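You operate a simulated robot arm through the tools that you are given. There is no shell and no other tool.

You run a simulated two-armed robot. Do the job below in one go: nothing can be reset, and whatever is moved stays where it is left.

Task
Check the flask's line: measure 100 ML in the cylinder and pour it in.
Fine: fill the cylinder through the blue funnel from the blue-handle jug; move the funnel to the flask. Stand jug and cylinder back. Set down upright: blue-handle jug, measuring cylinder.

Only the result counts: the job must be done as asked and must still hold three seconds after the hand-in. Knocking over, shifting, dropping, spilling or breaking anything else fails it.

Robot
Two 7-joint arms with two-finger parallel grippers on one trunk that stands fixed in place. Base frame: the origin is at the foot of the trunk, x ahead of it, y to its left, z up. Units: mm, degrees, N and s.
The left shoulder is at [50, 209, 1196], the right one opposite. With the tool pointing down near the work surface each hand reaches from about 100 to 900 mm from the base axis, measured 20 degrees to its own side. Payload 4.4 kg a hand.
The TCP of each hand is the grasp point between the finger pads, 23 mm short of the fingertips. In the tool frame z runs along the fingers and y along their closing line. The gripper opens to 94 mm. The fingers are 38 mm wide and 10 mm thick; the gripper's body (54 by 96 mm) begins 39 mm behind the TCP.
Orientation is told as [roll, pitch, yaw] about the base's x, y, z axes, in that order, counted from this pose: with the fingers straight down and closing along the base's y, the tool's x points along the base's -x, its y along +y and its z along -z.

Tools
- The arms move only by the tool play_rows. It takes "left_plan", "right_plan" or both (then of equal length, played together; a hand with none holds still); each is a list of rows, each a list of 7 numbers: the finger opening in mm, from 0 to 94, then the shift along the tool's x, y, z in units of 100 mm (1.0 is 100 mm), then the turn, a rotation vector about the tool's x, y, z in units of 60 degrees (1.0 is 60 degrees). In form: [[jaw, tx, ty, tz, ax, ay, az], ...]. A call has 1 to 20 rows; each row is the pose to reach, as a shift and turn from the pose commanded when the call began, along the tool's axes at that moment. A call with a number of a shift or a turn outside -1 to 1 is refused whole. Rows are played at 5 a second. More than 50 mm and 8.6 degrees between two rows, or a gripper value outside its range, and nothing of the call is played. Where a pose cannot be reached the arm comes as near as it can. A force on the tool above 40 N (or 10 N above the force at the start of the call, whichever is more), or a blocked arm, ends the call early, and 0.2 s more pass. The fingers move at their own pace (about 108 mm/s each) and stop on an object; they squeeze with about 36 N. The grip force told is the motor's: it shows also when the fingers shut on nothing. Time passes only in rows, and 0.2 s behind the last, so rows that repeat a pose let the fingers close. The reply holds the time, the measured pose of the TCP, the force on the tool along the base axes, the opening and the grip force, in the units named above and with some noise, with the torque about the TCP (base axes, N m) and any sound that the robot's microphone picked up, and new pictures: "show" is both (left out), scene, wrist or none (wrist: the cameras of the hands that moved).
- Cameras (640 x 400 px; columns grow to the right, rows downward): "scene" is now at [144.2, 46.6, 1369.7]; the picture's right is [0.53, -0.85, 0.00], its down [-0.46, -0.29, -0.84] and it looks along [0.71, 0.45, -0.55] (base axes); focal length 326 px, centre (320, 200). "left" rides on the left gripper at [86, -16, -74] in its tool frame; the picture's right is [0.18, 0.98, 0.00], its down [-0.58, 0.11, -0.81] and it looks along [-0.79, 0.15, 0.59] (tool axes); focal length 243 px, centre (320, 200). "right" rides on the right gripper at [86, 16, -75] in its tool frame; the picture's right is [-0.18, 0.98, 0.00], its down [-0.58, -0.11, -0.81] and it looks along [-0.79, -0.15, 0.59] (tool axes); focal length 243 px, centre (320, 200). There is no depth. A picture from a camera that has moved, and an enlarged one, comes with that camera's place and axes in the base frame and with its lens.
- raise_lower(by): slides the trunk up (or, below 0, down) by that many mm; the arms and the scene camera ride with it, the base frame stays. It gives what a move gives, with no picture.
- pan_tilt(pan, tilt): turns the head with the scene camera to pan (to the left, within 80 degrees either way) and tilt (down, from -29 to 69), counted from straight ahead of the robot. It gives what a move gives, and a new picture of the scene camera.
- close_up(camera, box): a new picture of the part [left, top, right, bottom] of that camera's present view, enlarged. It takes no simulated time.
- close_job(): hands the job in; it is judged then, once.

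Nothing tells you positions but the pictures and the camera data. Unless the task says otherwise, let go and move clear before handing in.

The tools are called after ">>>" as a command line: name --argument value ..., lists and objects as JSON in quotes. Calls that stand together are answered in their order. play_rows: Moves the arms, as the interface text tells. Its arguments: {"type":"object","properties":{"left_plan":{"type":"array","items":{"type":"array","items":{"type":"number"}}},"right_plan":{"type":"array","items":{"type":"array","items":{"type":"number"}}},"show":{"type":"string","enum":["both","scene","wrist","none"]}},"required":[]} The other tools are called the same way: raise_lower (by) moves the trunk up or down; pan_tilt (pan, tilt) turns the head that bears the scene camera; close_up (camera, box) takes an enlarged picture of a part of a camera's view; close_job () hands the job in.

At the start:

```text
clock: 0.0
left_tool_pos: [344.2, 500.9, 1183.0]
left_tcp_rot: [0.0, 0.0, 0.0]
left_wrist_force: [0.1, 0.1, 0.1]
left_torque: [-0.03, -0.03, 0.03]
left_gripper_width: 94.2
left_finger_force: 0.0
right_tool_pos: [510.0, 0.3, 1183.2]
right_tcp_rot: [0.0, -0.1, 0.0]
right_wrist_force: [0.9, -0.3, 0.5]
right_torque: [-0.01, -0.03, 0.01]
right_gripper_width: 94.0
right_finger_force: 0.0
trunk travel left (down, up): [-275.0, 288.0]
head pan, tilt (commanded): [32.3, 33.2]
```

scene: 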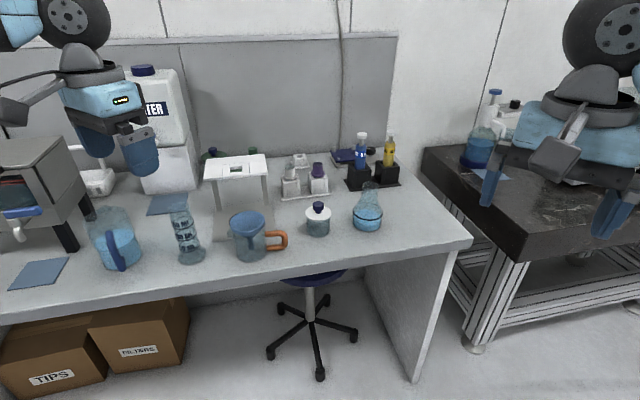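
right: 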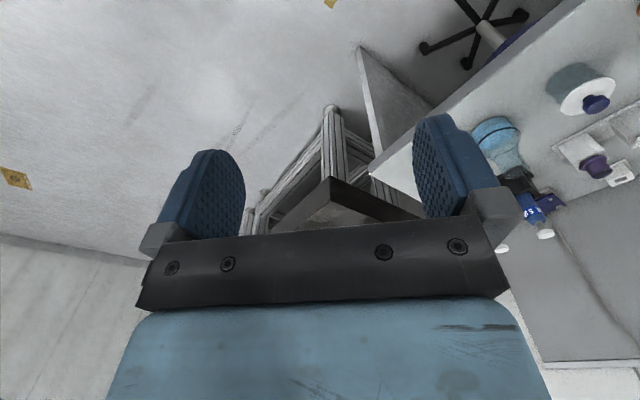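
left: 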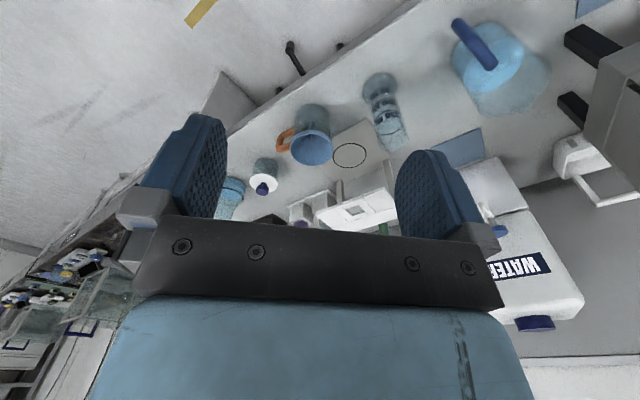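

I see a bench with a blue-handle jug at left, a measuring cylinder, an orange-handle jug (possibly with something in it), a white-lidded jar, and a flask with blue liquid. I'll enlarge the views before moving.

>>> close_up --camera "scene" --box '[0, 180, 220, 318]'

>>> close_up --camera "scene" --box '[200, 130, 420, 268]'

>>> close_up --camera "left" --box '[200, 0, 600, 250]'

>>> close_up --camera "right" --box '[440, 40, 640, 240]'

```text
2.90 times, centred on (110, 249) of scene
camera zoom: at [144.2, 46.6, 1369.7], right [0.53, -0.85, 0.0], down [-0.46, -0.29, -0.84], along [0.71, 0.45, -0.55], focal length 944 px, centre (929, 58)
```

zoom: 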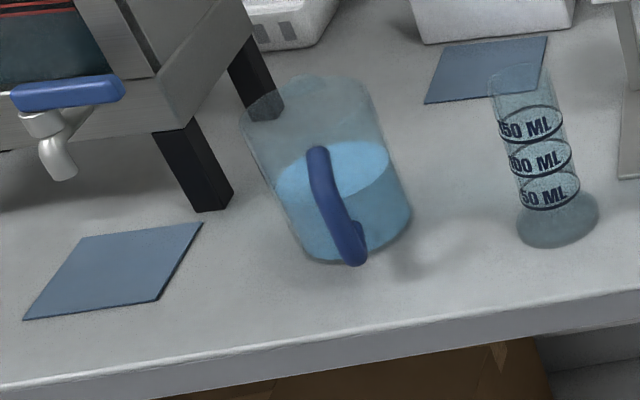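

```text
2.90 times, centred on (310, 199) of scene
camera zoom: at [144.2, 46.6, 1369.7], right [0.53, -0.85, 0.0], down [-0.46, -0.29, -0.84], along [0.71, 0.45, -0.55], focal length 944 px, centre (349, 203)
```

zoom: 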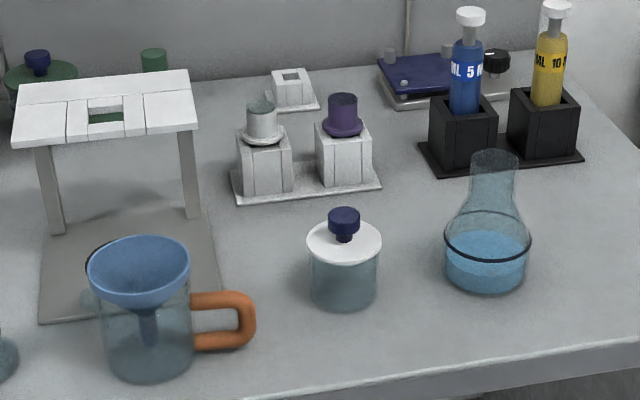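

```text
1.60 times, centred on (400, 125) of left
camera zoom: at [256.4, 484.1, 1256.6], right [-0.18, 0.98, 0.0], down [0.58, 0.11, 0.81], along [0.79, 0.15, -0.59], focal length 388 px, centre (192, 320)
```

zoom: 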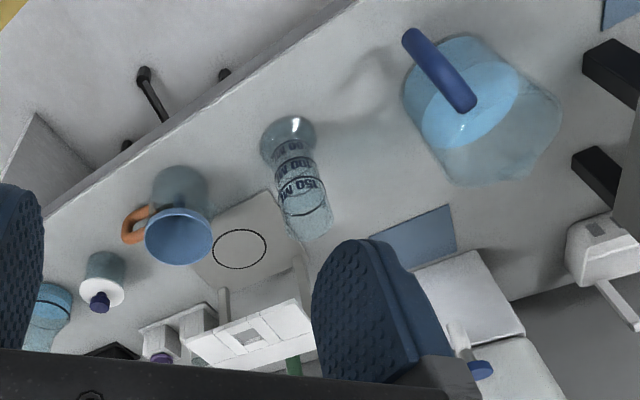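

```text
2.00 times, centred on (540, 140) of right
camera zoom: at [424.4, 17.6, 1256.4], right [0.18, 0.98, 0.0], down [0.58, -0.11, 0.81], along [0.79, -0.15, -0.59], focal length 485 px, centre (-120, 320)
```

zoom: 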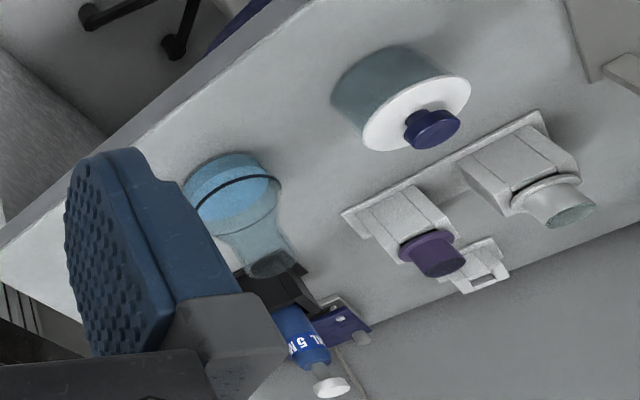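

The blue funnel stands in the orange-handled mug, and the table top looks to be near z≈770–790. I'll take tight close-ups of each object so I can work out positions from two views.

>>> close_up --camera "scene" --box '[140, 195, 236, 255]'

>>> close_up --camera "scene" --box '[72, 200, 168, 275]'

>>> close_up --camera "scene" --box '[215, 200, 311, 270]'

>>> close_up --camera "scene" --box '[330, 175, 410, 240]'

>>> close_up --camera "left" --box '[340, 60, 440, 160]'

>>> close_up --camera "left" --box '[430, 0, 570, 130]'

>>> close_up --camera "left" --box '[250, 80, 380, 190]'

```text
6.67 times, centred on (188, 225) of scene
camera zoom: at [144.2, 46.6, 1369.7], right [0.53, -0.85, 0.0], down [-0.46, -0.29, -0.84], along [0.71, 0.45, -0.55], focal length 2170 px, centre (1200, 33)
```

zoom: 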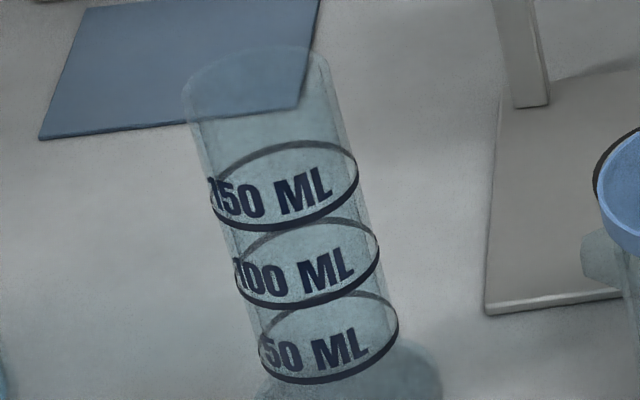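

```text
5.33 times, centred on (120, 238) of scene
camera zoom: at [144.2, 46.6, 1369.7], right [0.53, -0.85, 0.0], down [-0.46, -0.29, -0.84], along [0.71, 0.45, -0.55], focal length 1736 px, centre (1387, 0)
```

zoom: 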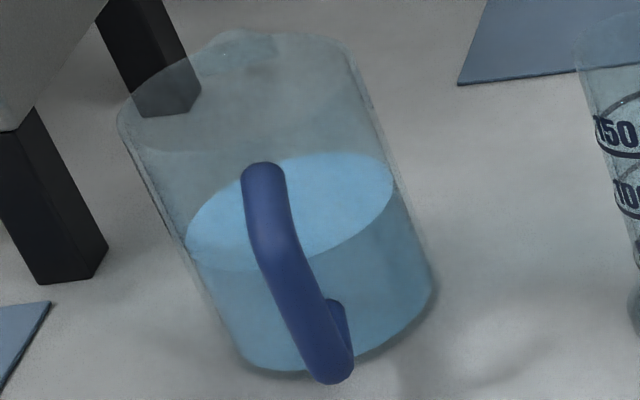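

```text
5.71 times, centred on (263, 235) of scene
camera zoom: at [144.2, 46.6, 1369.7], right [0.53, -0.85, 0.0], down [-0.46, -0.29, -0.84], along [0.71, 0.45, -0.55], focal length 1860 px, centre (646, 0)
```

zoom: 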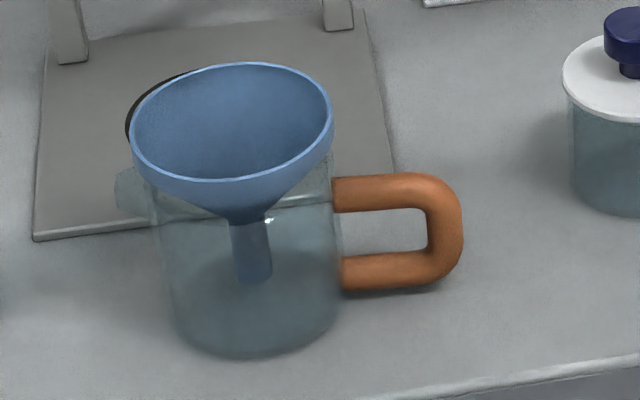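

```text
6.15 times, centred on (370, 208) of scene
camera zoom: at [144.2, 46.6, 1369.7], right [0.53, -0.85, 0.0], down [-0.46, -0.29, -0.84], along [0.71, 0.45, -0.55], focal length 2003 px, centre (12, 154)
```

zoom: 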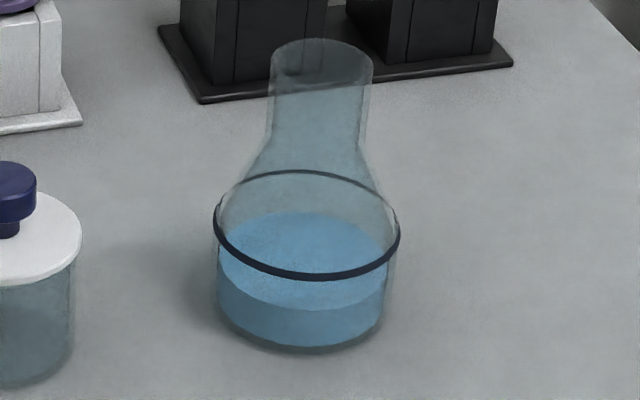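

```text
4.00 times, centred on (390, 110) of left
camera zoom: at [256.4, 484.1, 1256.6], right [-0.18, 0.98, 0.0], down [0.58, 0.11, 0.81], along [0.79, 0.15, -0.59], focal length 970 px, centre (40, 560)
```

zoom: 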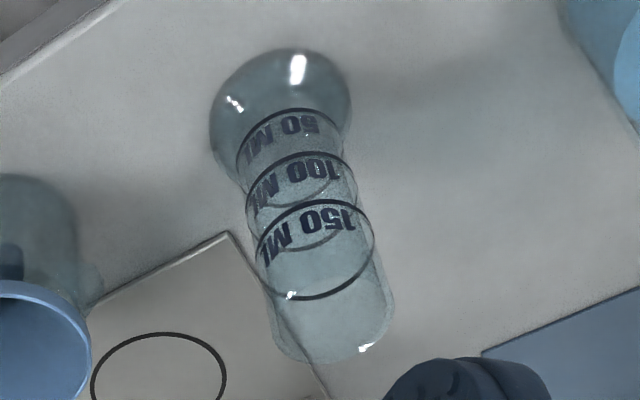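

```text
3.08 times, centred on (500, 65) of left
camera zoom: at [256.4, 484.1, 1256.6], right [-0.18, 0.98, 0.0], down [0.58, 0.11, 0.81], along [0.79, 0.15, -0.59], focal length 746 px, centre (-234, 615)
```

zoom: 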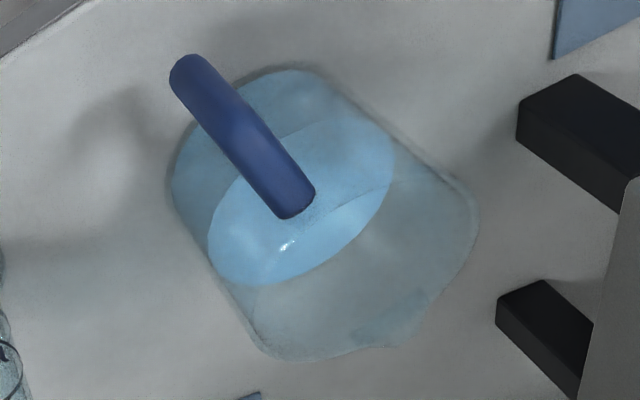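

```text
3.64 times, centred on (315, 135) of left
camera zoom: at [256.4, 484.1, 1256.6], right [-0.18, 0.98, 0.0], down [0.58, 0.11, 0.81], along [0.79, 0.15, -0.59], focal length 882 px, centre (338, 436)
```

zoom: 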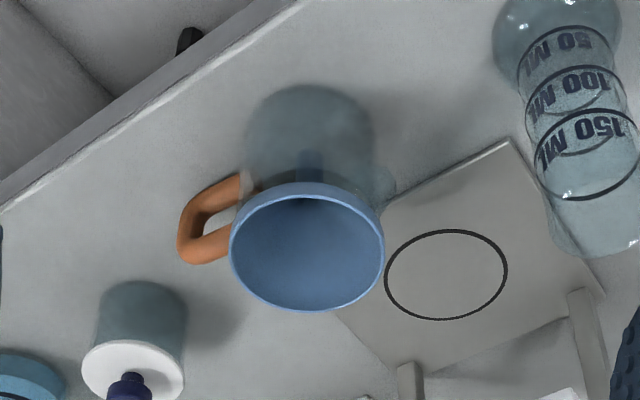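

The flask's liquid sits below its ring, and the cylinder is empty with 50/100/150 rings. My two-view estimates are cylinder (490,649), funnel rim (579,527,896) about 85 mm across, jug axis (397,808), flask (852,334) with its top near 925, and table near 786. I'll bring the left hand over the funnel, tilted about 30° forward, to refine these.

>>> play_rows --left_plan '[[94, -0.2, 0, 0.1, 0, -0.1, 0], [94, -0.4, 0, 0.2, 0, -0.2, 0], [94, -0.6, 0, 0.3, 0, -0.3, 0], [94, -0.8, 0, 0.4, 0, -0.4, 0], [94, -1.0, 0, 0.5, 0, -0.5, 0]]' --show "wrist"

```text
clock: 1.2
left_tool_pos: [444.0, 501.5, 1132.4]
left_tcp_rot: [0.0, -30.1, 0.0]
left_wrist_force: [0.1, -0.3, -0.7]
left_torque: [0.05, 0.04, 0.01]
left_gripper_width: 94.1
left_finger_force: 0.0
right_tool_pos: [511.4, -0.6, 1183.6]
right_tcp_rot: [0.1, 0.0, 0.0]
right_wrist_force: [-0.5, 0.1, -0.2]
right_torque: [0.0, 0.02, 0.03]
right_gripper_width: 94.1
right_finger_force: 0.1
trunk travel left (down, up): [-275.0, 288.0]
head pan, tilt (commanded): [32.3, 33.2]
camera left: at [331.3, 484.6, 1152.8], right [-0.16, 0.98, -0.09], down [0.1, 0.11, 0.99], along [0.98, 0.15, -0.12], focal length 243 px, centre (320, 200)
```

left: 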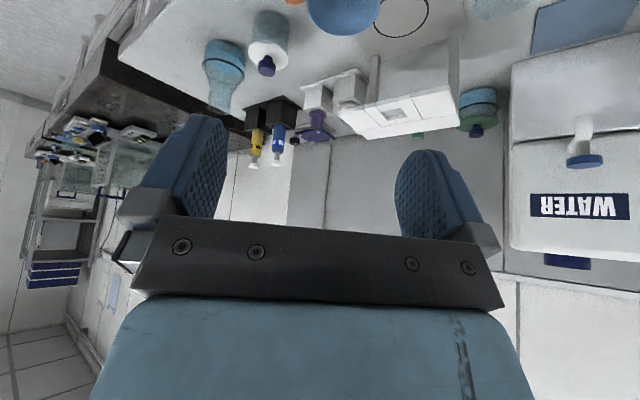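

The tool tilted as commanded. Next I'll move down toward a point above the funnel in the mug.

>>> play_rows --left_plan '[[94, -0.09, 0.04, 0.3, 0, 0, 0], [94, -0.17, 0.08, 0.6, 0, 0, 0], [94, -0.26, 0.13, 0.91, 0, 0, 0]]' --show "none"

>>> play_rows --left_plan '[[94, -0.09, 0.04, 0.3, 0, 0, 0], [94, -0.17, 0.08, 0.6, 0, 0, 0], [94, -0.25, 0.125, 0.91, 0, 0, 0]]' --show "both"

>>> close_up --camera "scene" --box '[183, 150, 311, 230]'

```text
clock: 2.0
left_tool_pos: [513.1, 515.0, 1064.9]
left_tcp_rot: [-0.1, -29.9, 0.0]
left_wrist_force: [0.0, -0.1, 0.0]
left_torque: [0.0, 0.03, -0.01]
left_gripper_width: 94.0
left_finger_force: 0.0
right_tool_pos: [512.8, 0.8, 1181.5]
right_tcp_rot: [-0.1, 0.1, 0.0]
right_wrist_force: [0.7, 0.5, -0.2]
right_torque: [-0.01, 0.0, -0.04]
right_gripper_width: 94.1
right_finger_force: 0.1
trunk travel left (down, up): [-275.0, 288.0]
head pan, tilt (commanded): [32.3, 33.2]
```

```text
clock: 2.8
left_tool_pos: [580.0, 525.8, 998.7]
left_tcp_rot: [0.0, -29.9, 0.0]
left_wrist_force: [0.0, 0.6, -0.9]
left_torque: [0.03, 0.04, -0.01]
left_gripper_width: 94.2
left_finger_force: 0.1
right_tool_pos: [511.5, 1.6, 1181.2]
right_tcp_rot: [0.0, 0.1, 0.0]
right_wrist_force: [-0.2, 0.2, 0.3]
right_torque: [-0.01, 0.01, 0.0]
right_gripper_width: 94.0
right_finger_force: 0.1
trunk travel left (down, up): [-275.0, 288.0]
head pan, tilt (commanded): [32.3, 33.2]
camera scene: at [145.5, 47.5, 1369.5], right [0.53, -0.85, 0.0], down [-0.46, -0.29, -0.84], along [0.71, 0.45, -0.55], focal length 326 px, centre (320, 200)
camera left: at [467.4, 509.4, 1019.6], right [-0.16, 0.98, -0.09], down [0.1, 0.11, 0.99], along [0.98, 0.15, -0.12], focal length 243 px, centre (320, 200)
```

scene: 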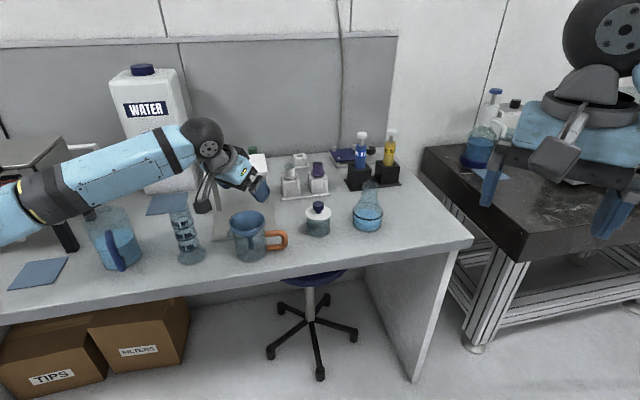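
left: 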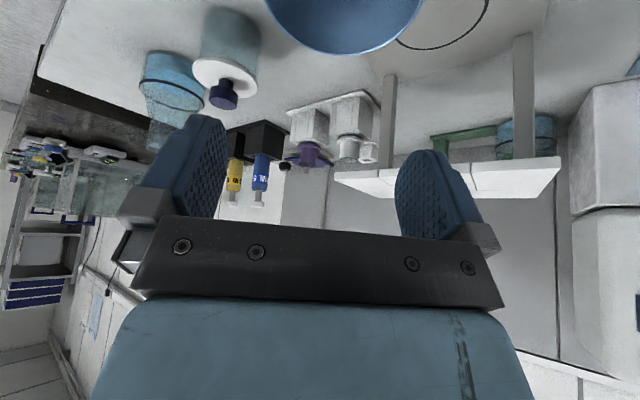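

```text
5.00 times, centred on (247, 190) of scene
camera zoom: at [145.5, 47.5, 1369.5], right [0.53, -0.85, 0.0], down [-0.46, -0.29, -0.84], along [0.71, 0.45, -0.55], focal length 1628 px, centre (685, 250)
```

zoom: 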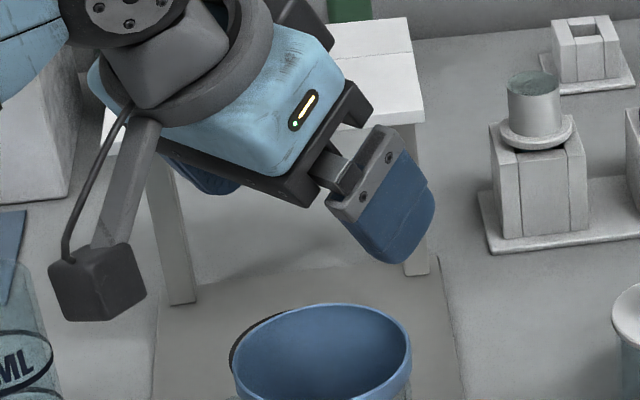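

The left hand is above the funnel. I'll zoom in to check its lateral alignment before going down.

>>> close_up --camera "left" --box '[240, 0, 440, 125]'

>>> close_up --camera "scene" --box '[219, 195, 299, 270]'

>>> close_up --camera "right" --box '[500, 0, 640, 90]'

```text
3.20 times, centred on (340, 62) of left
camera zoom: at [467.4, 509.4, 1019.6], right [-0.16, 0.98, -0.09], down [0.1, 0.11, 0.99], along [0.98, 0.15, -0.12], focal length 776 px, centre (256, 640)
```

zoom: 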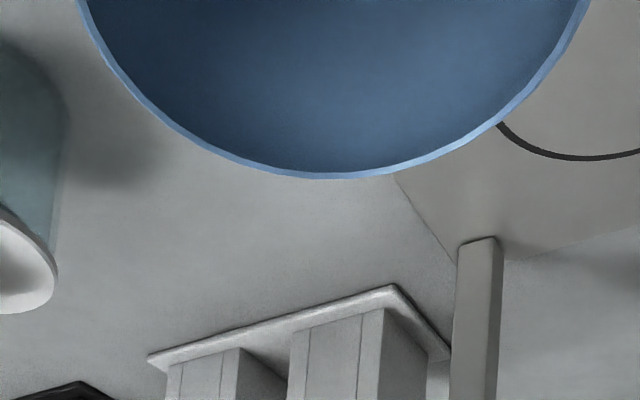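

```text
5.33 times, centred on (259, 232) of scene
camera zoom: at [145.5, 47.5, 1369.5], right [0.53, -0.85, 0.0], down [-0.46, -0.29, -0.84], along [0.71, 0.45, -0.55], focal length 1736 px, centre (645, 27)
```

zoom: 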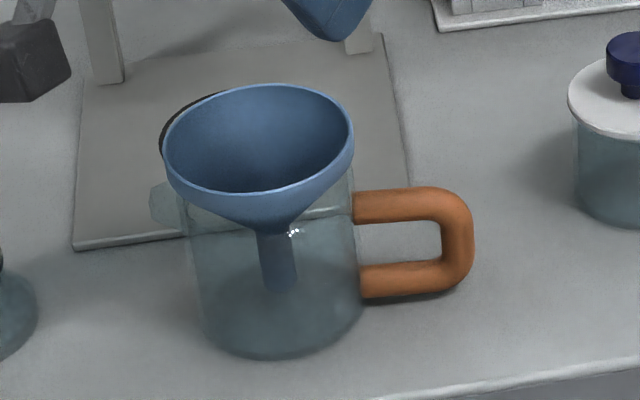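

```text
4.44 times, centred on (570, 45) of right
camera zoom: at [425.6, 18.4, 1255.8], right [0.18, 0.98, 0.0], down [0.58, -0.11, 0.81], along [0.79, -0.15, -0.59], focal length 1078 px, centre (-791, 889)
```

zoom: 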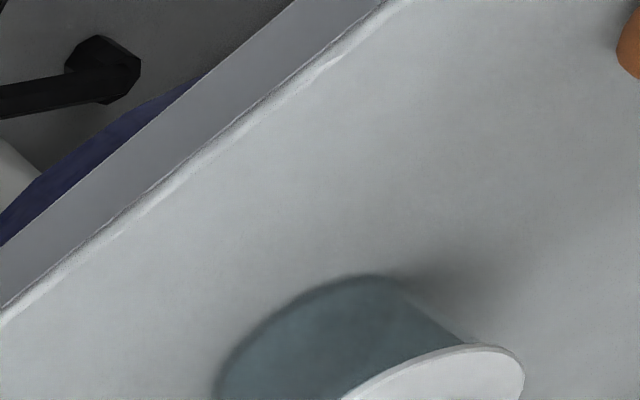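

My refined funnel rim is centre (581, 528.5), top near z=899 and about 85 mm across. I'll go part of the way down, shift 2 mm in y, and look again.

>>> play_rows --left_plan '[[94, 0.1, 0.02, 0.18, 0, 0, 0], [94, 0.2, 0.02, 0.37, 0, 0, 0], [94, 0.31, 0.02, 0.56, 0, 0, 0]]' --show "wrist"

>>> close_up --camera "scene" --box '[200, 170, 312, 240]'

>>> close_up --camera "left" --box '[120, 0, 520, 250]'

```text
clock: 3.6
left_tool_pos: [579.8, 527.5, 936.4]
left_tcp_rot: [0.0, -29.9, 0.0]
left_wrist_force: [0.1, -0.3, 1.1]
left_torque: [0.02, 0.01, 0.01]
left_gripper_width: 93.9
left_finger_force: 0.1
right_tool_pos: [510.9, 1.1, 1182.8]
right_tcp_rot: [-0.1, -0.1, 0.0]
right_wrist_force: [-0.3, 0.9, -0.2]
right_torque: [0.01, 0.01, 0.01]
right_gripper_width: 94.1
right_finger_force: 0.0
trunk travel left (down, up): [-275.0, 288.0]
head pan, tilt (commanded): [32.3, 33.2]
camera left: at [466.8, 511.0, 957.0], right [-0.16, 0.98, -0.09], down [0.1, 0.11, 0.99], along [0.98, 0.15, -0.12], focal length 243 px, centre (320, 200)
```

left: 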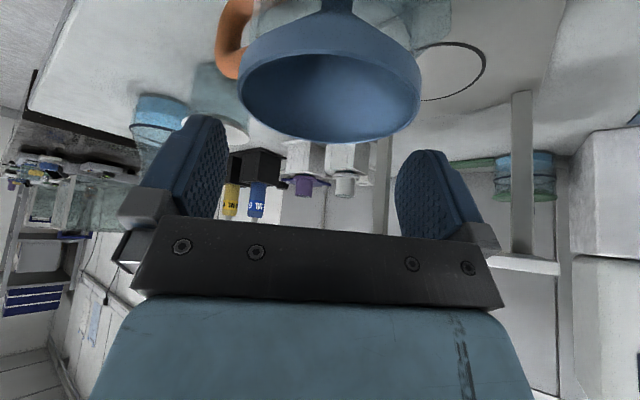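

```text
5.71 times, centred on (256, 205) of scene
camera zoom: at [144.5, 47.0, 1369.7], right [0.53, -0.85, 0.0], down [-0.46, -0.29, -0.84], along [0.71, 0.45, -0.55], focal length 1860 px, centre (686, 171)
```

zoom: 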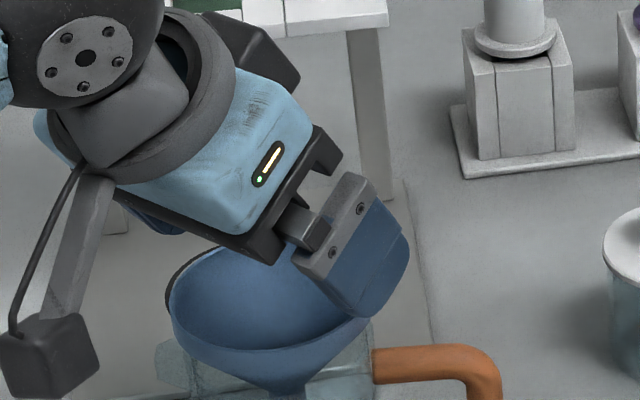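

```text
1.60 times, centred on (320, 125) of left
camera zoom: at [466.8, 511.0, 957.0], right [-0.16, 0.98, -0.09], down [0.1, 0.11, 0.99], along [0.98, 0.15, -0.12], focal length 388 px, centre (320, 320)
```

zoom: 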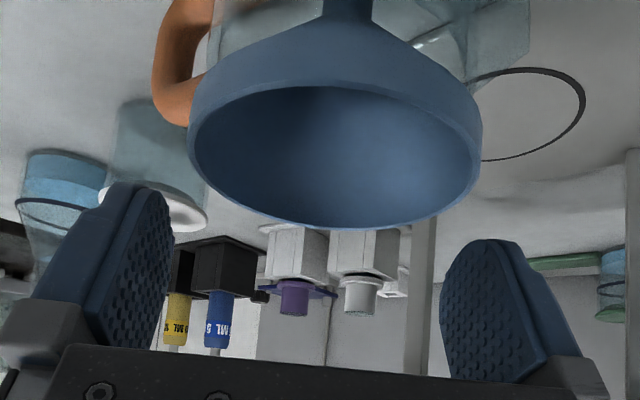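

The fingers look centred on the rim to within about 1 mm. I'll go down the last 41 mm, then close on the funnel rim.

>>> play_rows --left_plan '[[94, 0.07, 0.005, 0.12, 0, 0, 0], [94, 0.14, 0.005, 0.24, 0, 0, 0], [94, 0.205, 0.005, 0.355, 0, 0, 0]]' --show "wrist"

>>> close_up --camera "scene" --box '[200, 180, 312, 250]'

```text
clock: 4.4
left_tool_pos: [580.2, 528.6, 895.7]
left_tcp_rot: [0.1, -30.0, 0.1]
left_wrist_force: [-0.2, 0.7, 0.4]
left_torque: [0.04, 0.01, 0.03]
left_gripper_width: 94.0
left_finger_force: 0.0
right_tool_pos: [510.8, -0.3, 1182.8]
right_tcp_rot: [0.0, 0.1, 0.0]
right_wrist_force: [-0.2, 0.4, -0.3]
right_torque: [-0.01, 0.0, -0.01]
right_gripper_width: 93.9
right_finger_force: 0.1
trunk travel left (down, up): [-275.0, 288.0]
head pan, tilt (commanded): [32.3, 33.2]
camera left: at [466.9, 511.7, 916.4], right [-0.16, 0.98, -0.09], down [0.1, 0.11, 0.99], along [0.98, 0.15, -0.12], focal length 243 px, centre (320, 200)
```

left: 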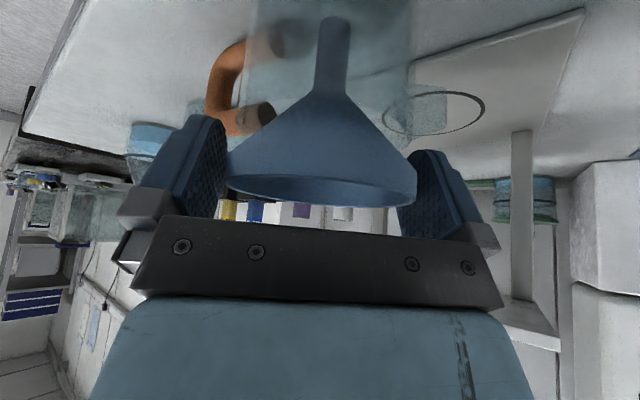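

```text
5.71 times, centred on (256, 215) of scene
camera zoom: at [144.4, 46.9, 1369.7], right [0.53, -0.85, 0.0], down [-0.46, -0.29, -0.84], along [0.71, 0.45, -0.55], focal length 1860 px, centre (686, 114)
```

zoom: 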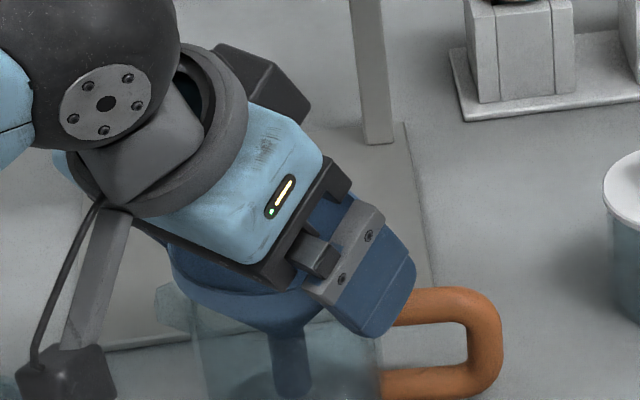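

The fingers now straddle the rim without touching it. I'll close the gripper here.

>>> play_rows --left_plan '[[88, 0, 0, 0, 0, 0, 0], [80, 0, 0, 0, 0, 0, 0], [70, 0, 0, 0, 0, 0, 0], [70, 0, 0, 0, 0, 0, 0]]' --show "wrist"

```text
clock: 5.4
left_tool_pos: [580.5, 528.6, 896.3]
left_tcp_rot: [-0.1, -30.0, 0.0]
left_wrist_force: [-0.2, -0.1, 0.4]
left_torque: [0.0, -0.01, 0.0]
left_gripper_width: 91.3
left_finger_force: 36.6
right_tool_pos: [511.1, 1.7, 1182.6]
right_tcp_rot: [0.0, 0.1, 0.1]
right_wrist_force: [-1.2, 0.1, -0.8]
right_torque: [-0.01, 0.0, 0.02]
right_gripper_width: 93.8
right_finger_force: 0.0
trunk travel left (down, up): [-275.0, 288.0]
head pan, tilt (commanded): [32.3, 33.2]
camera left: at [466.7, 511.7, 916.7], right [-0.16, 0.98, -0.09], down [0.1, 0.11, 0.99], along [0.98, 0.15, -0.12], focal length 243 px, centre (320, 200)
```

left: 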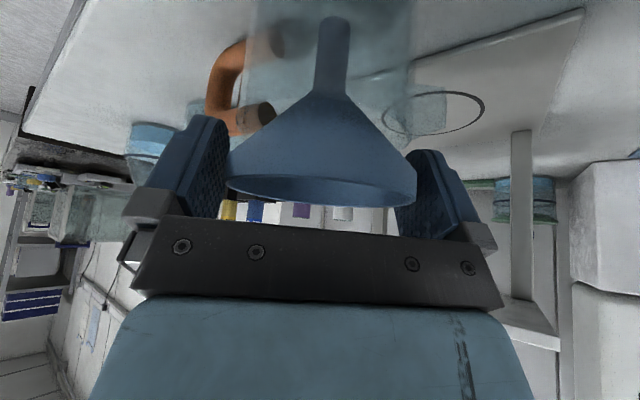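

The gripper stopped at 91.3 mm with full grip force, which is wider than the rim I measured. I'll look at what the pads are touching before lifting.

>>> close_up --camera "left" --box '[180, 100, 460, 275]'

>>> close_up --camera "scene" --box '[210, 190, 290, 240]'

>>> close_up --camera "left" --box '[180, 0, 460, 175]'

```text
2.29 times, centred on (320, 188) of left
camera zoom: at [466.7, 511.7, 916.7], right [-0.16, 0.98, -0.09], down [0.1, 0.11, 0.99], along [0.98, 0.15, -0.12], focal length 555 px, centre (320, 229)
```

zoom: 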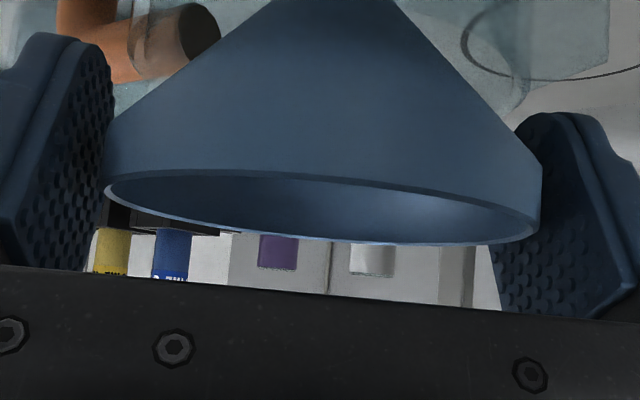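

```text
8.00 times, centred on (250, 215) of scene
camera zoom: at [144.2, 46.6, 1369.7], right [0.53, -0.85, 0.0], down [-0.46, -0.29, -0.84], along [0.71, 0.45, -0.55], focal length 2604 px, centre (880, 80)
```

zoom: 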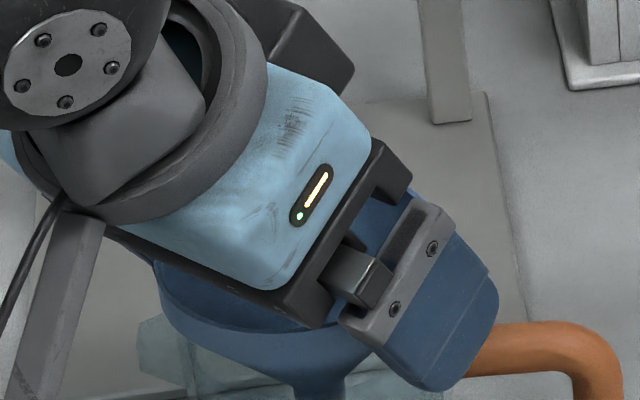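

```text
2.29 times, centred on (320, 88) of left
camera zoom: at [466.7, 511.7, 916.7], right [-0.16, 0.98, -0.09], down [0.1, 0.11, 0.99], along [0.98, 0.15, -0.12], focal length 555 px, centre (320, 457)
```

zoom: 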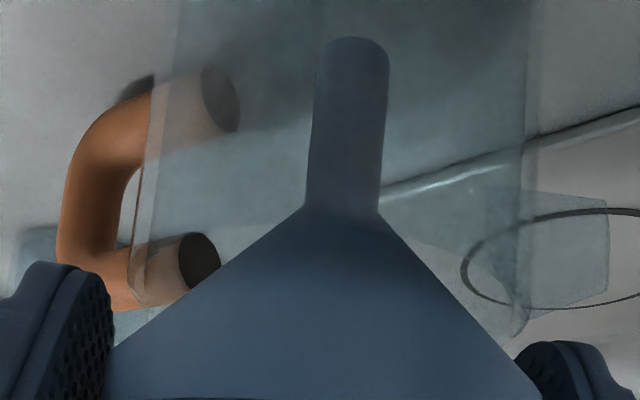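

Both pads look tangent to the rim, so the grip seems to be on the funnel itself. I'll lift slowly and check whether it comes up alone.

>>> play_rows --left_plan '[[60, -0.05, 0, -0.087, 0, 0, 0], [60, -0.1, 0, -0.173, 0, 0, 0], [60, -0.15, 0, -0.26, 0, 0, 0]]' --show "both"

>>> close_up --camera "scene" --box '[200, 170, 312, 270]'

```text
clock: 6.2
left_tool_pos: [580.2, 528.3, 925.1]
left_tcp_rot: [-0.1, -30.0, -0.1]
left_wrist_force: [1.1, -0.2, -0.4]
left_torque: [-0.01, 0.03, -0.01]
left_gripper_width: 91.3
left_finger_force: 35.6
right_tool_pos: [510.7, 0.2, 1182.7]
right_tcp_rot: [0.1, 0.0, -0.1]
right_wrist_force: [0.1, 0.5, 0.7]
right_torque: [0.0, 0.02, -0.02]
right_gripper_width: 93.9
right_finger_force: 0.0
trunk travel left (down, up): [-275.0, 288.0]
head pan, tilt (commanded): [32.3, 33.2]
camera scene: at [144.1, 46.5, 1369.8], right [0.53, -0.85, 0.0], down [-0.46, -0.29, -0.84], along [0.71, 0.45, -0.55], focal length 326 px, centre (320, 200)
camera left: at [466.9, 511.6, 946.4], right [-0.16, 0.98, -0.09], down [0.1, 0.11, 0.99], along [0.98, 0.15, -0.12], focal length 243 px, centre (320, 200)
```

scene: 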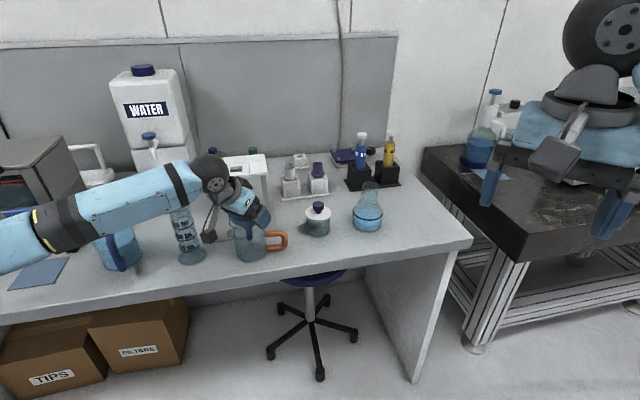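
left: 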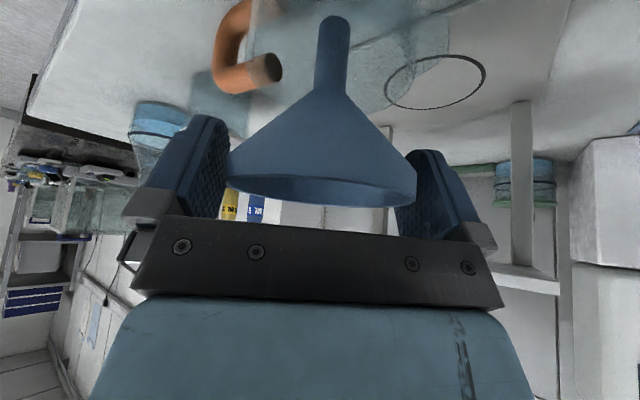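

```text
4.00 times, centred on (256, 220) of scene
camera zoom: at [144.1, 46.5, 1369.8], right [0.53, -0.85, 0.0], down [-0.46, -0.29, -0.84], along [0.71, 0.45, -0.55], focal length 1302 px, centre (576, 120)
```

zoom: 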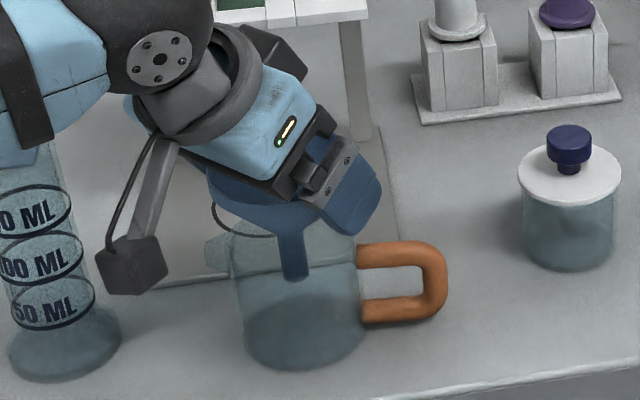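

The funnel lifts cleanly and the mug stays put. I'll raise it clear, carry it above the cylinder at (490,649), and check alignment there.

>>> play_rows --left_plan '[[60, -0.11, 0, -0.19, 0, 0, 0], [60, -0.22, 0, -0.38, 0, 0, 0], [60, -0.33, 0, -0.57, 0, 0, 0], [60, -0.44, 0, -0.76, 0, 0, 0], [60, -0.55, 0, -0.95, 0, 0, 0]]' --show "none"

>>> play_rows --left_plan '[[60, -0.08, 0, -0.13, 0, 0, 0], [60, 0.02, 0.15, -0.187, 0, 0, 0], [60, 0.12, 0.3, -0.243, 0, 0, 0], [60, 0.22, 0.45, -0.3, 0, 0, 0], [60, 0.31, 0.6, -0.355, 0, 0, 0]]' --show "none"

>>> play_rows --left_plan '[[60, 0.1, 0.15, -0.057, 0, 0, 0], [60, 0.2, 0.3, -0.115, 0, 0, 0], [60, 0.3, 0.45, -0.173, 0, 0, 0], [60, 0.39, 0.61, -0.23, 0, 0, 0], [60, 0.39, 0.61, -0.23, 0, 0, 0]]' --show "both"

```text
clock: 7.4
left_tool_pos: [579.6, 527.8, 1036.0]
left_tcp_rot: [0.0, -30.0, 0.0]
left_wrist_force: [-0.6, -0.5, -0.6]
left_torque: [0.0, -0.01, 0.02]
left_gripper_width: 91.3
left_finger_force: 36.1
right_tool_pos: [509.4, -0.0, 1182.8]
right_tcp_rot: [0.0, 0.1, 0.0]
right_wrist_force: [0.8, -0.5, -0.5]
right_torque: [-0.01, -0.02, 0.02]
right_gripper_width: 94.1
right_finger_force: 0.0
trunk travel left (down, up): [-275.0, 288.0]
head pan, tilt (commanded): [32.3, 33.2]
```

```text
clock: 8.6
left_tool_pos: [535.0, 588.2, 1051.7]
left_tcp_rot: [0.0, -30.1, -0.2]
left_wrist_force: [0.2, 0.2, -0.7]
left_torque: [0.02, 0.01, 0.04]
left_gripper_width: 90.8
left_finger_force: 35.9
right_tool_pos: [510.0, -0.5, 1183.7]
right_tcp_rot: [0.2, 0.0, -0.1]
right_wrist_force: [-0.4, -0.3, 0.2]
right_torque: [-0.01, -0.03, -0.01]
right_gripper_width: 94.4
right_finger_force: 0.0
trunk travel left (down, up): [-275.0, 288.0]
head pan, tilt (commanded): [32.3, 33.2]
```

```text
clock: 9.8
left_tool_pos: [490.6, 648.9, 1052.3]
left_tcp_rot: [0.0, -30.0, 0.0]
left_wrist_force: [-0.5, 0.1, 0.0]
left_torque: [-0.03, 0.02, 0.01]
left_gripper_width: 91.4
left_finger_force: 35.8
right_tool_pos: [511.9, -0.7, 1183.9]
right_tcp_rot: [0.0, 0.1, 0.0]
right_wrist_force: [-0.5, 1.2, -0.6]
right_torque: [0.01, 0.02, -0.01]
right_gripper_width: 93.7
right_finger_force: 0.1
trunk travel left (down, up): [-275.0, 288.0]
head pan, tilt (commanded): [32.3, 33.2]
camera scene: at [144.4, 46.5, 1369.7], right [0.53, -0.85, 0.0], down [-0.46, -0.29, -0.84], along [0.71, 0.45, -0.55], focal length 326 px, centre (320, 200)
camera left: at [377.0, 633.1, 1072.0], right [-0.16, 0.98, -0.09], down [0.1, 0.11, 0.99], along [0.98, 0.15, -0.12], focal length 243 px, centre (320, 200)
```

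scene: 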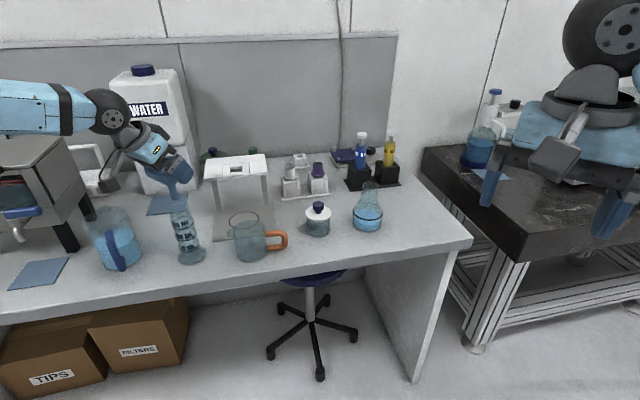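
left: 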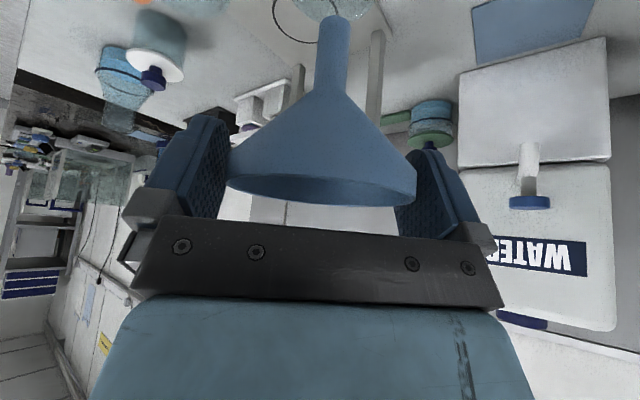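

>>> close_up --camera "scene" --box '[120, 140, 232, 210]'

>>> close_up --camera "left" --box '[240, 0, 420, 110]'

>>> close_up --camera "scene" --box '[150, 195, 230, 270]'

```text
5.71 times, centred on (176, 175) of scene
camera zoom: at [144.4, 46.5, 1369.7], right [0.53, -0.85, 0.0], down [-0.46, -0.29, -0.84], along [0.71, 0.45, -0.55], focal length 1860 px, centre (1143, 343)
```

zoom: 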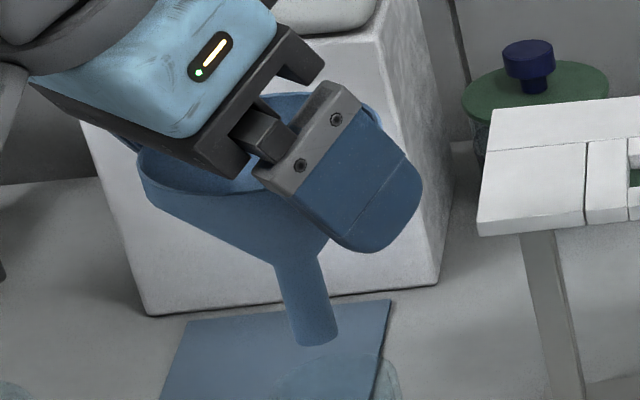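

```text
3.56 times, centred on (330, 55) of left
camera zoom: at [377.0, 633.1, 1072.0], right [-0.16, 0.98, -0.09], down [0.1, 0.11, 0.99], along [0.98, 0.15, -0.12], focal length 863 px, centre (284, 716)
```

zoom: 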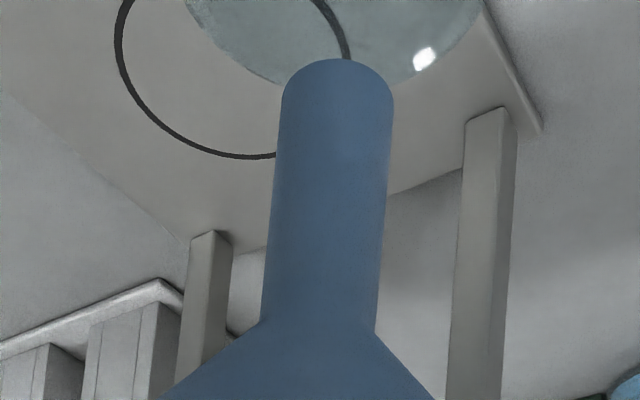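

```text
5.33 times, centred on (190, 232) of scene
camera zoom: at [144.4, 46.5, 1369.7], right [0.53, -0.85, 0.0], down [-0.46, -0.29, -0.84], along [0.71, 0.45, -0.55], focal length 1736 px, centre (1013, 27)
```

zoom: 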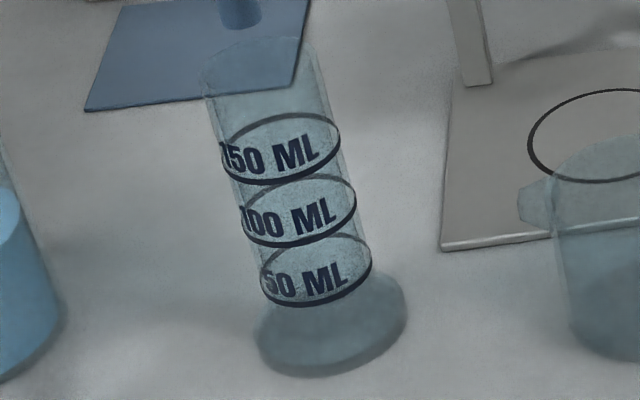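

The stem tip is at about (489,649,967), right over the cylinder axis at (489.5,648.5). I'll lower the stem into the mouth, stopping just above where the cone should seat (TCP about 978).

>>> play_rows --left_plan '[[60, 0.07, 0, 0.12, 0, 0, 0], [60, 0.14, 0, 0.24, 0, 0, 0], [60, 0.21, 0, 0.36, 0, 0, 0], [60, 0.28, 0, 0.485, 0, 0, 0], [60, 0.34, 0, 0.585, 0, 0, 0]]' --show "wrist"

>>> close_up --camera "scene" --box '[120, 160, 232, 260]'

>>> close_up --camera "left" --box '[220, 0, 460, 150]'

```text
clock: 11.0
left_tool_pos: [489.0, 650.3, 983.2]
left_tcp_rot: [0.0, -30.0, 0.0]
left_wrist_force: [-0.5, -0.9, 0.3]
left_torque: [-0.01, 0.01, -0.04]
left_gripper_width: 91.0
left_finger_force: 35.6
right_tool_pos: [510.9, 0.2, 1183.5]
right_tcp_rot: [0.0, 0.1, 0.0]
right_wrist_force: [0.5, -0.2, 0.4]
right_torque: [0.0, -0.01, -0.02]
right_gripper_width: 94.1
right_finger_force: 0.1
trunk travel left (down, up): [-275.0, 288.0]
head pan, tilt (commanded): [32.3, 33.2]
camera left: at [376.7, 633.6, 1003.5], right [-0.16, 0.98, -0.09], down [0.1, 0.11, 0.99], along [0.98, 0.15, -0.12], focal length 243 px, centre (320, 200)
```

left: 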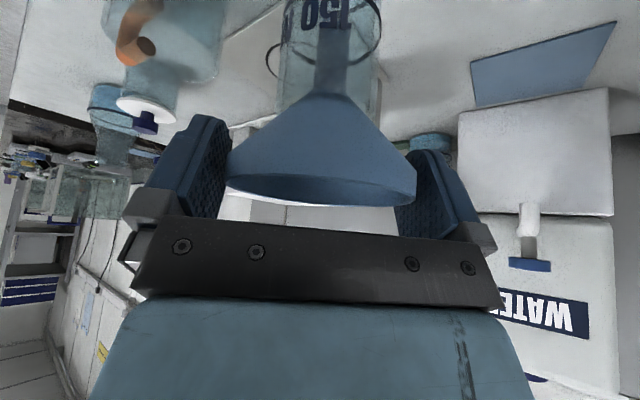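

```text
4.00 times, centred on (176, 210) of scene
camera zoom: at [144.3, 46.8, 1369.8], right [0.53, -0.85, 0.0], down [-0.46, -0.29, -0.84], along [0.71, 0.45, -0.55], focal length 1302 px, centre (896, 160)
```

zoom: 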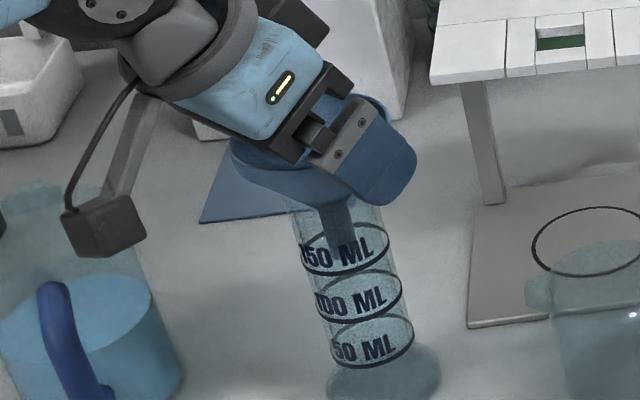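

```text
2.67 times, centred on (340, 75) of left
camera zoom: at [376.7, 633.6, 1003.5], right [-0.16, 0.98, -0.09], down [0.1, 0.11, 0.99], along [0.98, 0.15, -0.12], focal length 647 px, centre (267, 533)
```

zoom: 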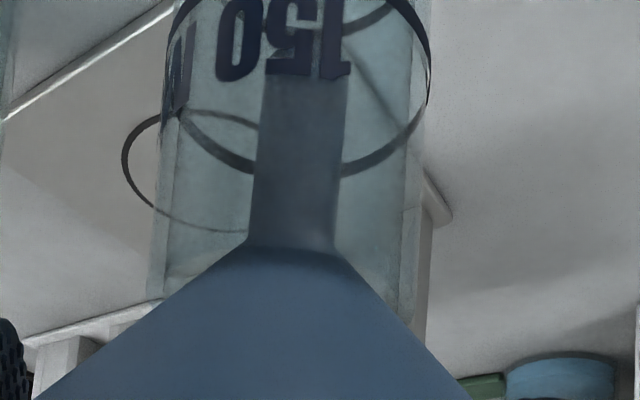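

The stem is inside and well centred. I'll ease down in small steps and watch the force.

>>> play_rows --left_plan '[[60, 0.01, -0.01, 0.017, 0, 0, 0], [60, 0.02, -0.01, 0.035, 0, 0, 0]]' --show "none"

>>> close_up --camera "left" --box '[220, 0, 460, 150]'

```text
clock: 11.6
left_tool_pos: [489.5, 647.7, 981.4]
left_tcp_rot: [0.1, -30.3, 0.0]
left_wrist_force: [-0.8, -2.0, 8.8]
left_torque: [0.02, 0.03, 0.02]
left_gripper_width: 91.0
left_finger_force: 36.0
right_tool_pos: [510.2, -1.5, 1183.1]
right_tcp_rot: [0.1, 0.0, 0.0]
right_wrist_force: [0.2, -0.3, 0.3]
right_torque: [-0.01, 0.0, 0.0]
right_gripper_width: 94.3
right_finger_force: 0.2
trunk travel left (down, up): [-275.0, 288.0]
head pan, tilt (commanded): [32.3, 33.2]
```

```text
2.67 times, centred on (340, 75) of left
camera zoom: at [376.6, 631.0, 1001.9], right [-0.16, 0.98, -0.09], down [0.1, 0.11, 0.99], along [0.98, 0.15, -0.11], focal length 647 px, centre (267, 533)
```

zoom: 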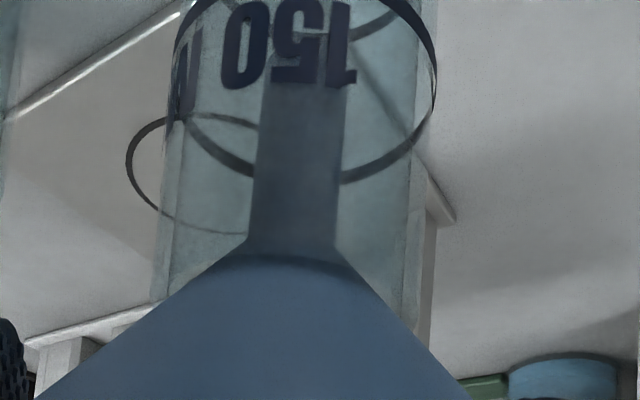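

The cone is seated, with about 9 N upward on the tool at TCP z≈981. I'll relax 1.5 mm, open fully, and check.

>>> play_rows --left_plan '[[60, -0.007, 0, -0.013, 0, 0, 0], [94, -0.007, 0, -0.013, 0, 0, 0], [94, -0.007, 0, -0.013, 0, 0, 0], [94, -0.007, 0, -0.013, 0, 0, 0]]' --show "wrist"

>>> close_up --camera "scene" --box '[120, 160, 232, 260]'

>>> close_up --camera "left" --box '[180, 100, 460, 275]'

```text
clock: 12.6
left_tool_pos: [490.6, 648.0, 980.8]
left_tcp_rot: [0.0, -30.0, 0.0]
left_wrist_force: [-0.5, 0.1, 0.7]
left_torque: [0.01, 0.02, 0.02]
left_gripper_width: 93.7
left_finger_force: 0.1
right_tool_pos: [512.1, -0.5, 1182.8]
right_tcp_rot: [0.1, 0.0, 0.0]
right_wrist_force: [0.2, -0.7, -0.2]
right_torque: [0.0, -0.05, 0.02]
right_gripper_width: 93.9
right_finger_force: 0.0
trunk travel left (down, up): [-275.0, 288.0]
head pan, tilt (commanded): [32.3, 33.2]
camera left: at [376.9, 631.7, 1001.2], right [-0.16, 0.98, -0.09], down [0.1, 0.11, 0.99], along [0.98, 0.15, -0.12], focal length 243 px, centre (320, 200)
```

left: 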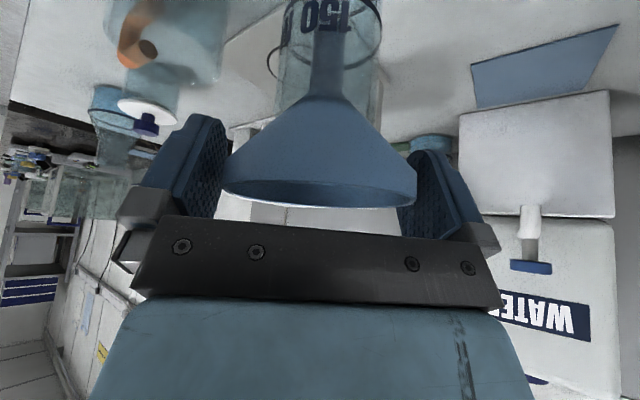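

```text
4.00 times, centred on (176, 210) of scene
camera zoom: at [144.2, 46.6, 1369.7], right [0.53, -0.85, 0.0], down [-0.46, -0.29, -0.84], along [0.71, 0.45, -0.55], focal length 1302 px, centre (896, 160)
```

zoom: 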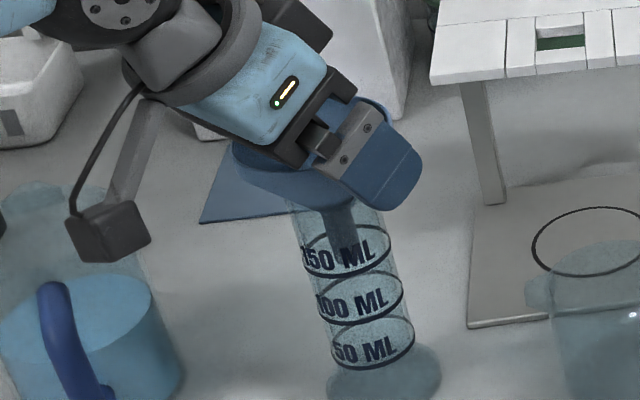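

```text
2.29 times, centred on (320, 188) of left
camera zoom: at [376.9, 631.7, 1001.2], right [-0.16, 0.98, -0.09], down [0.1, 0.11, 0.99], along [0.98, 0.15, -0.12], focal length 555 px, centre (320, 229)
```

zoom: 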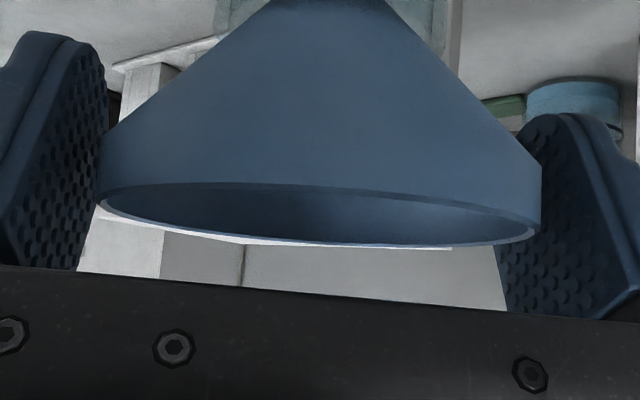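

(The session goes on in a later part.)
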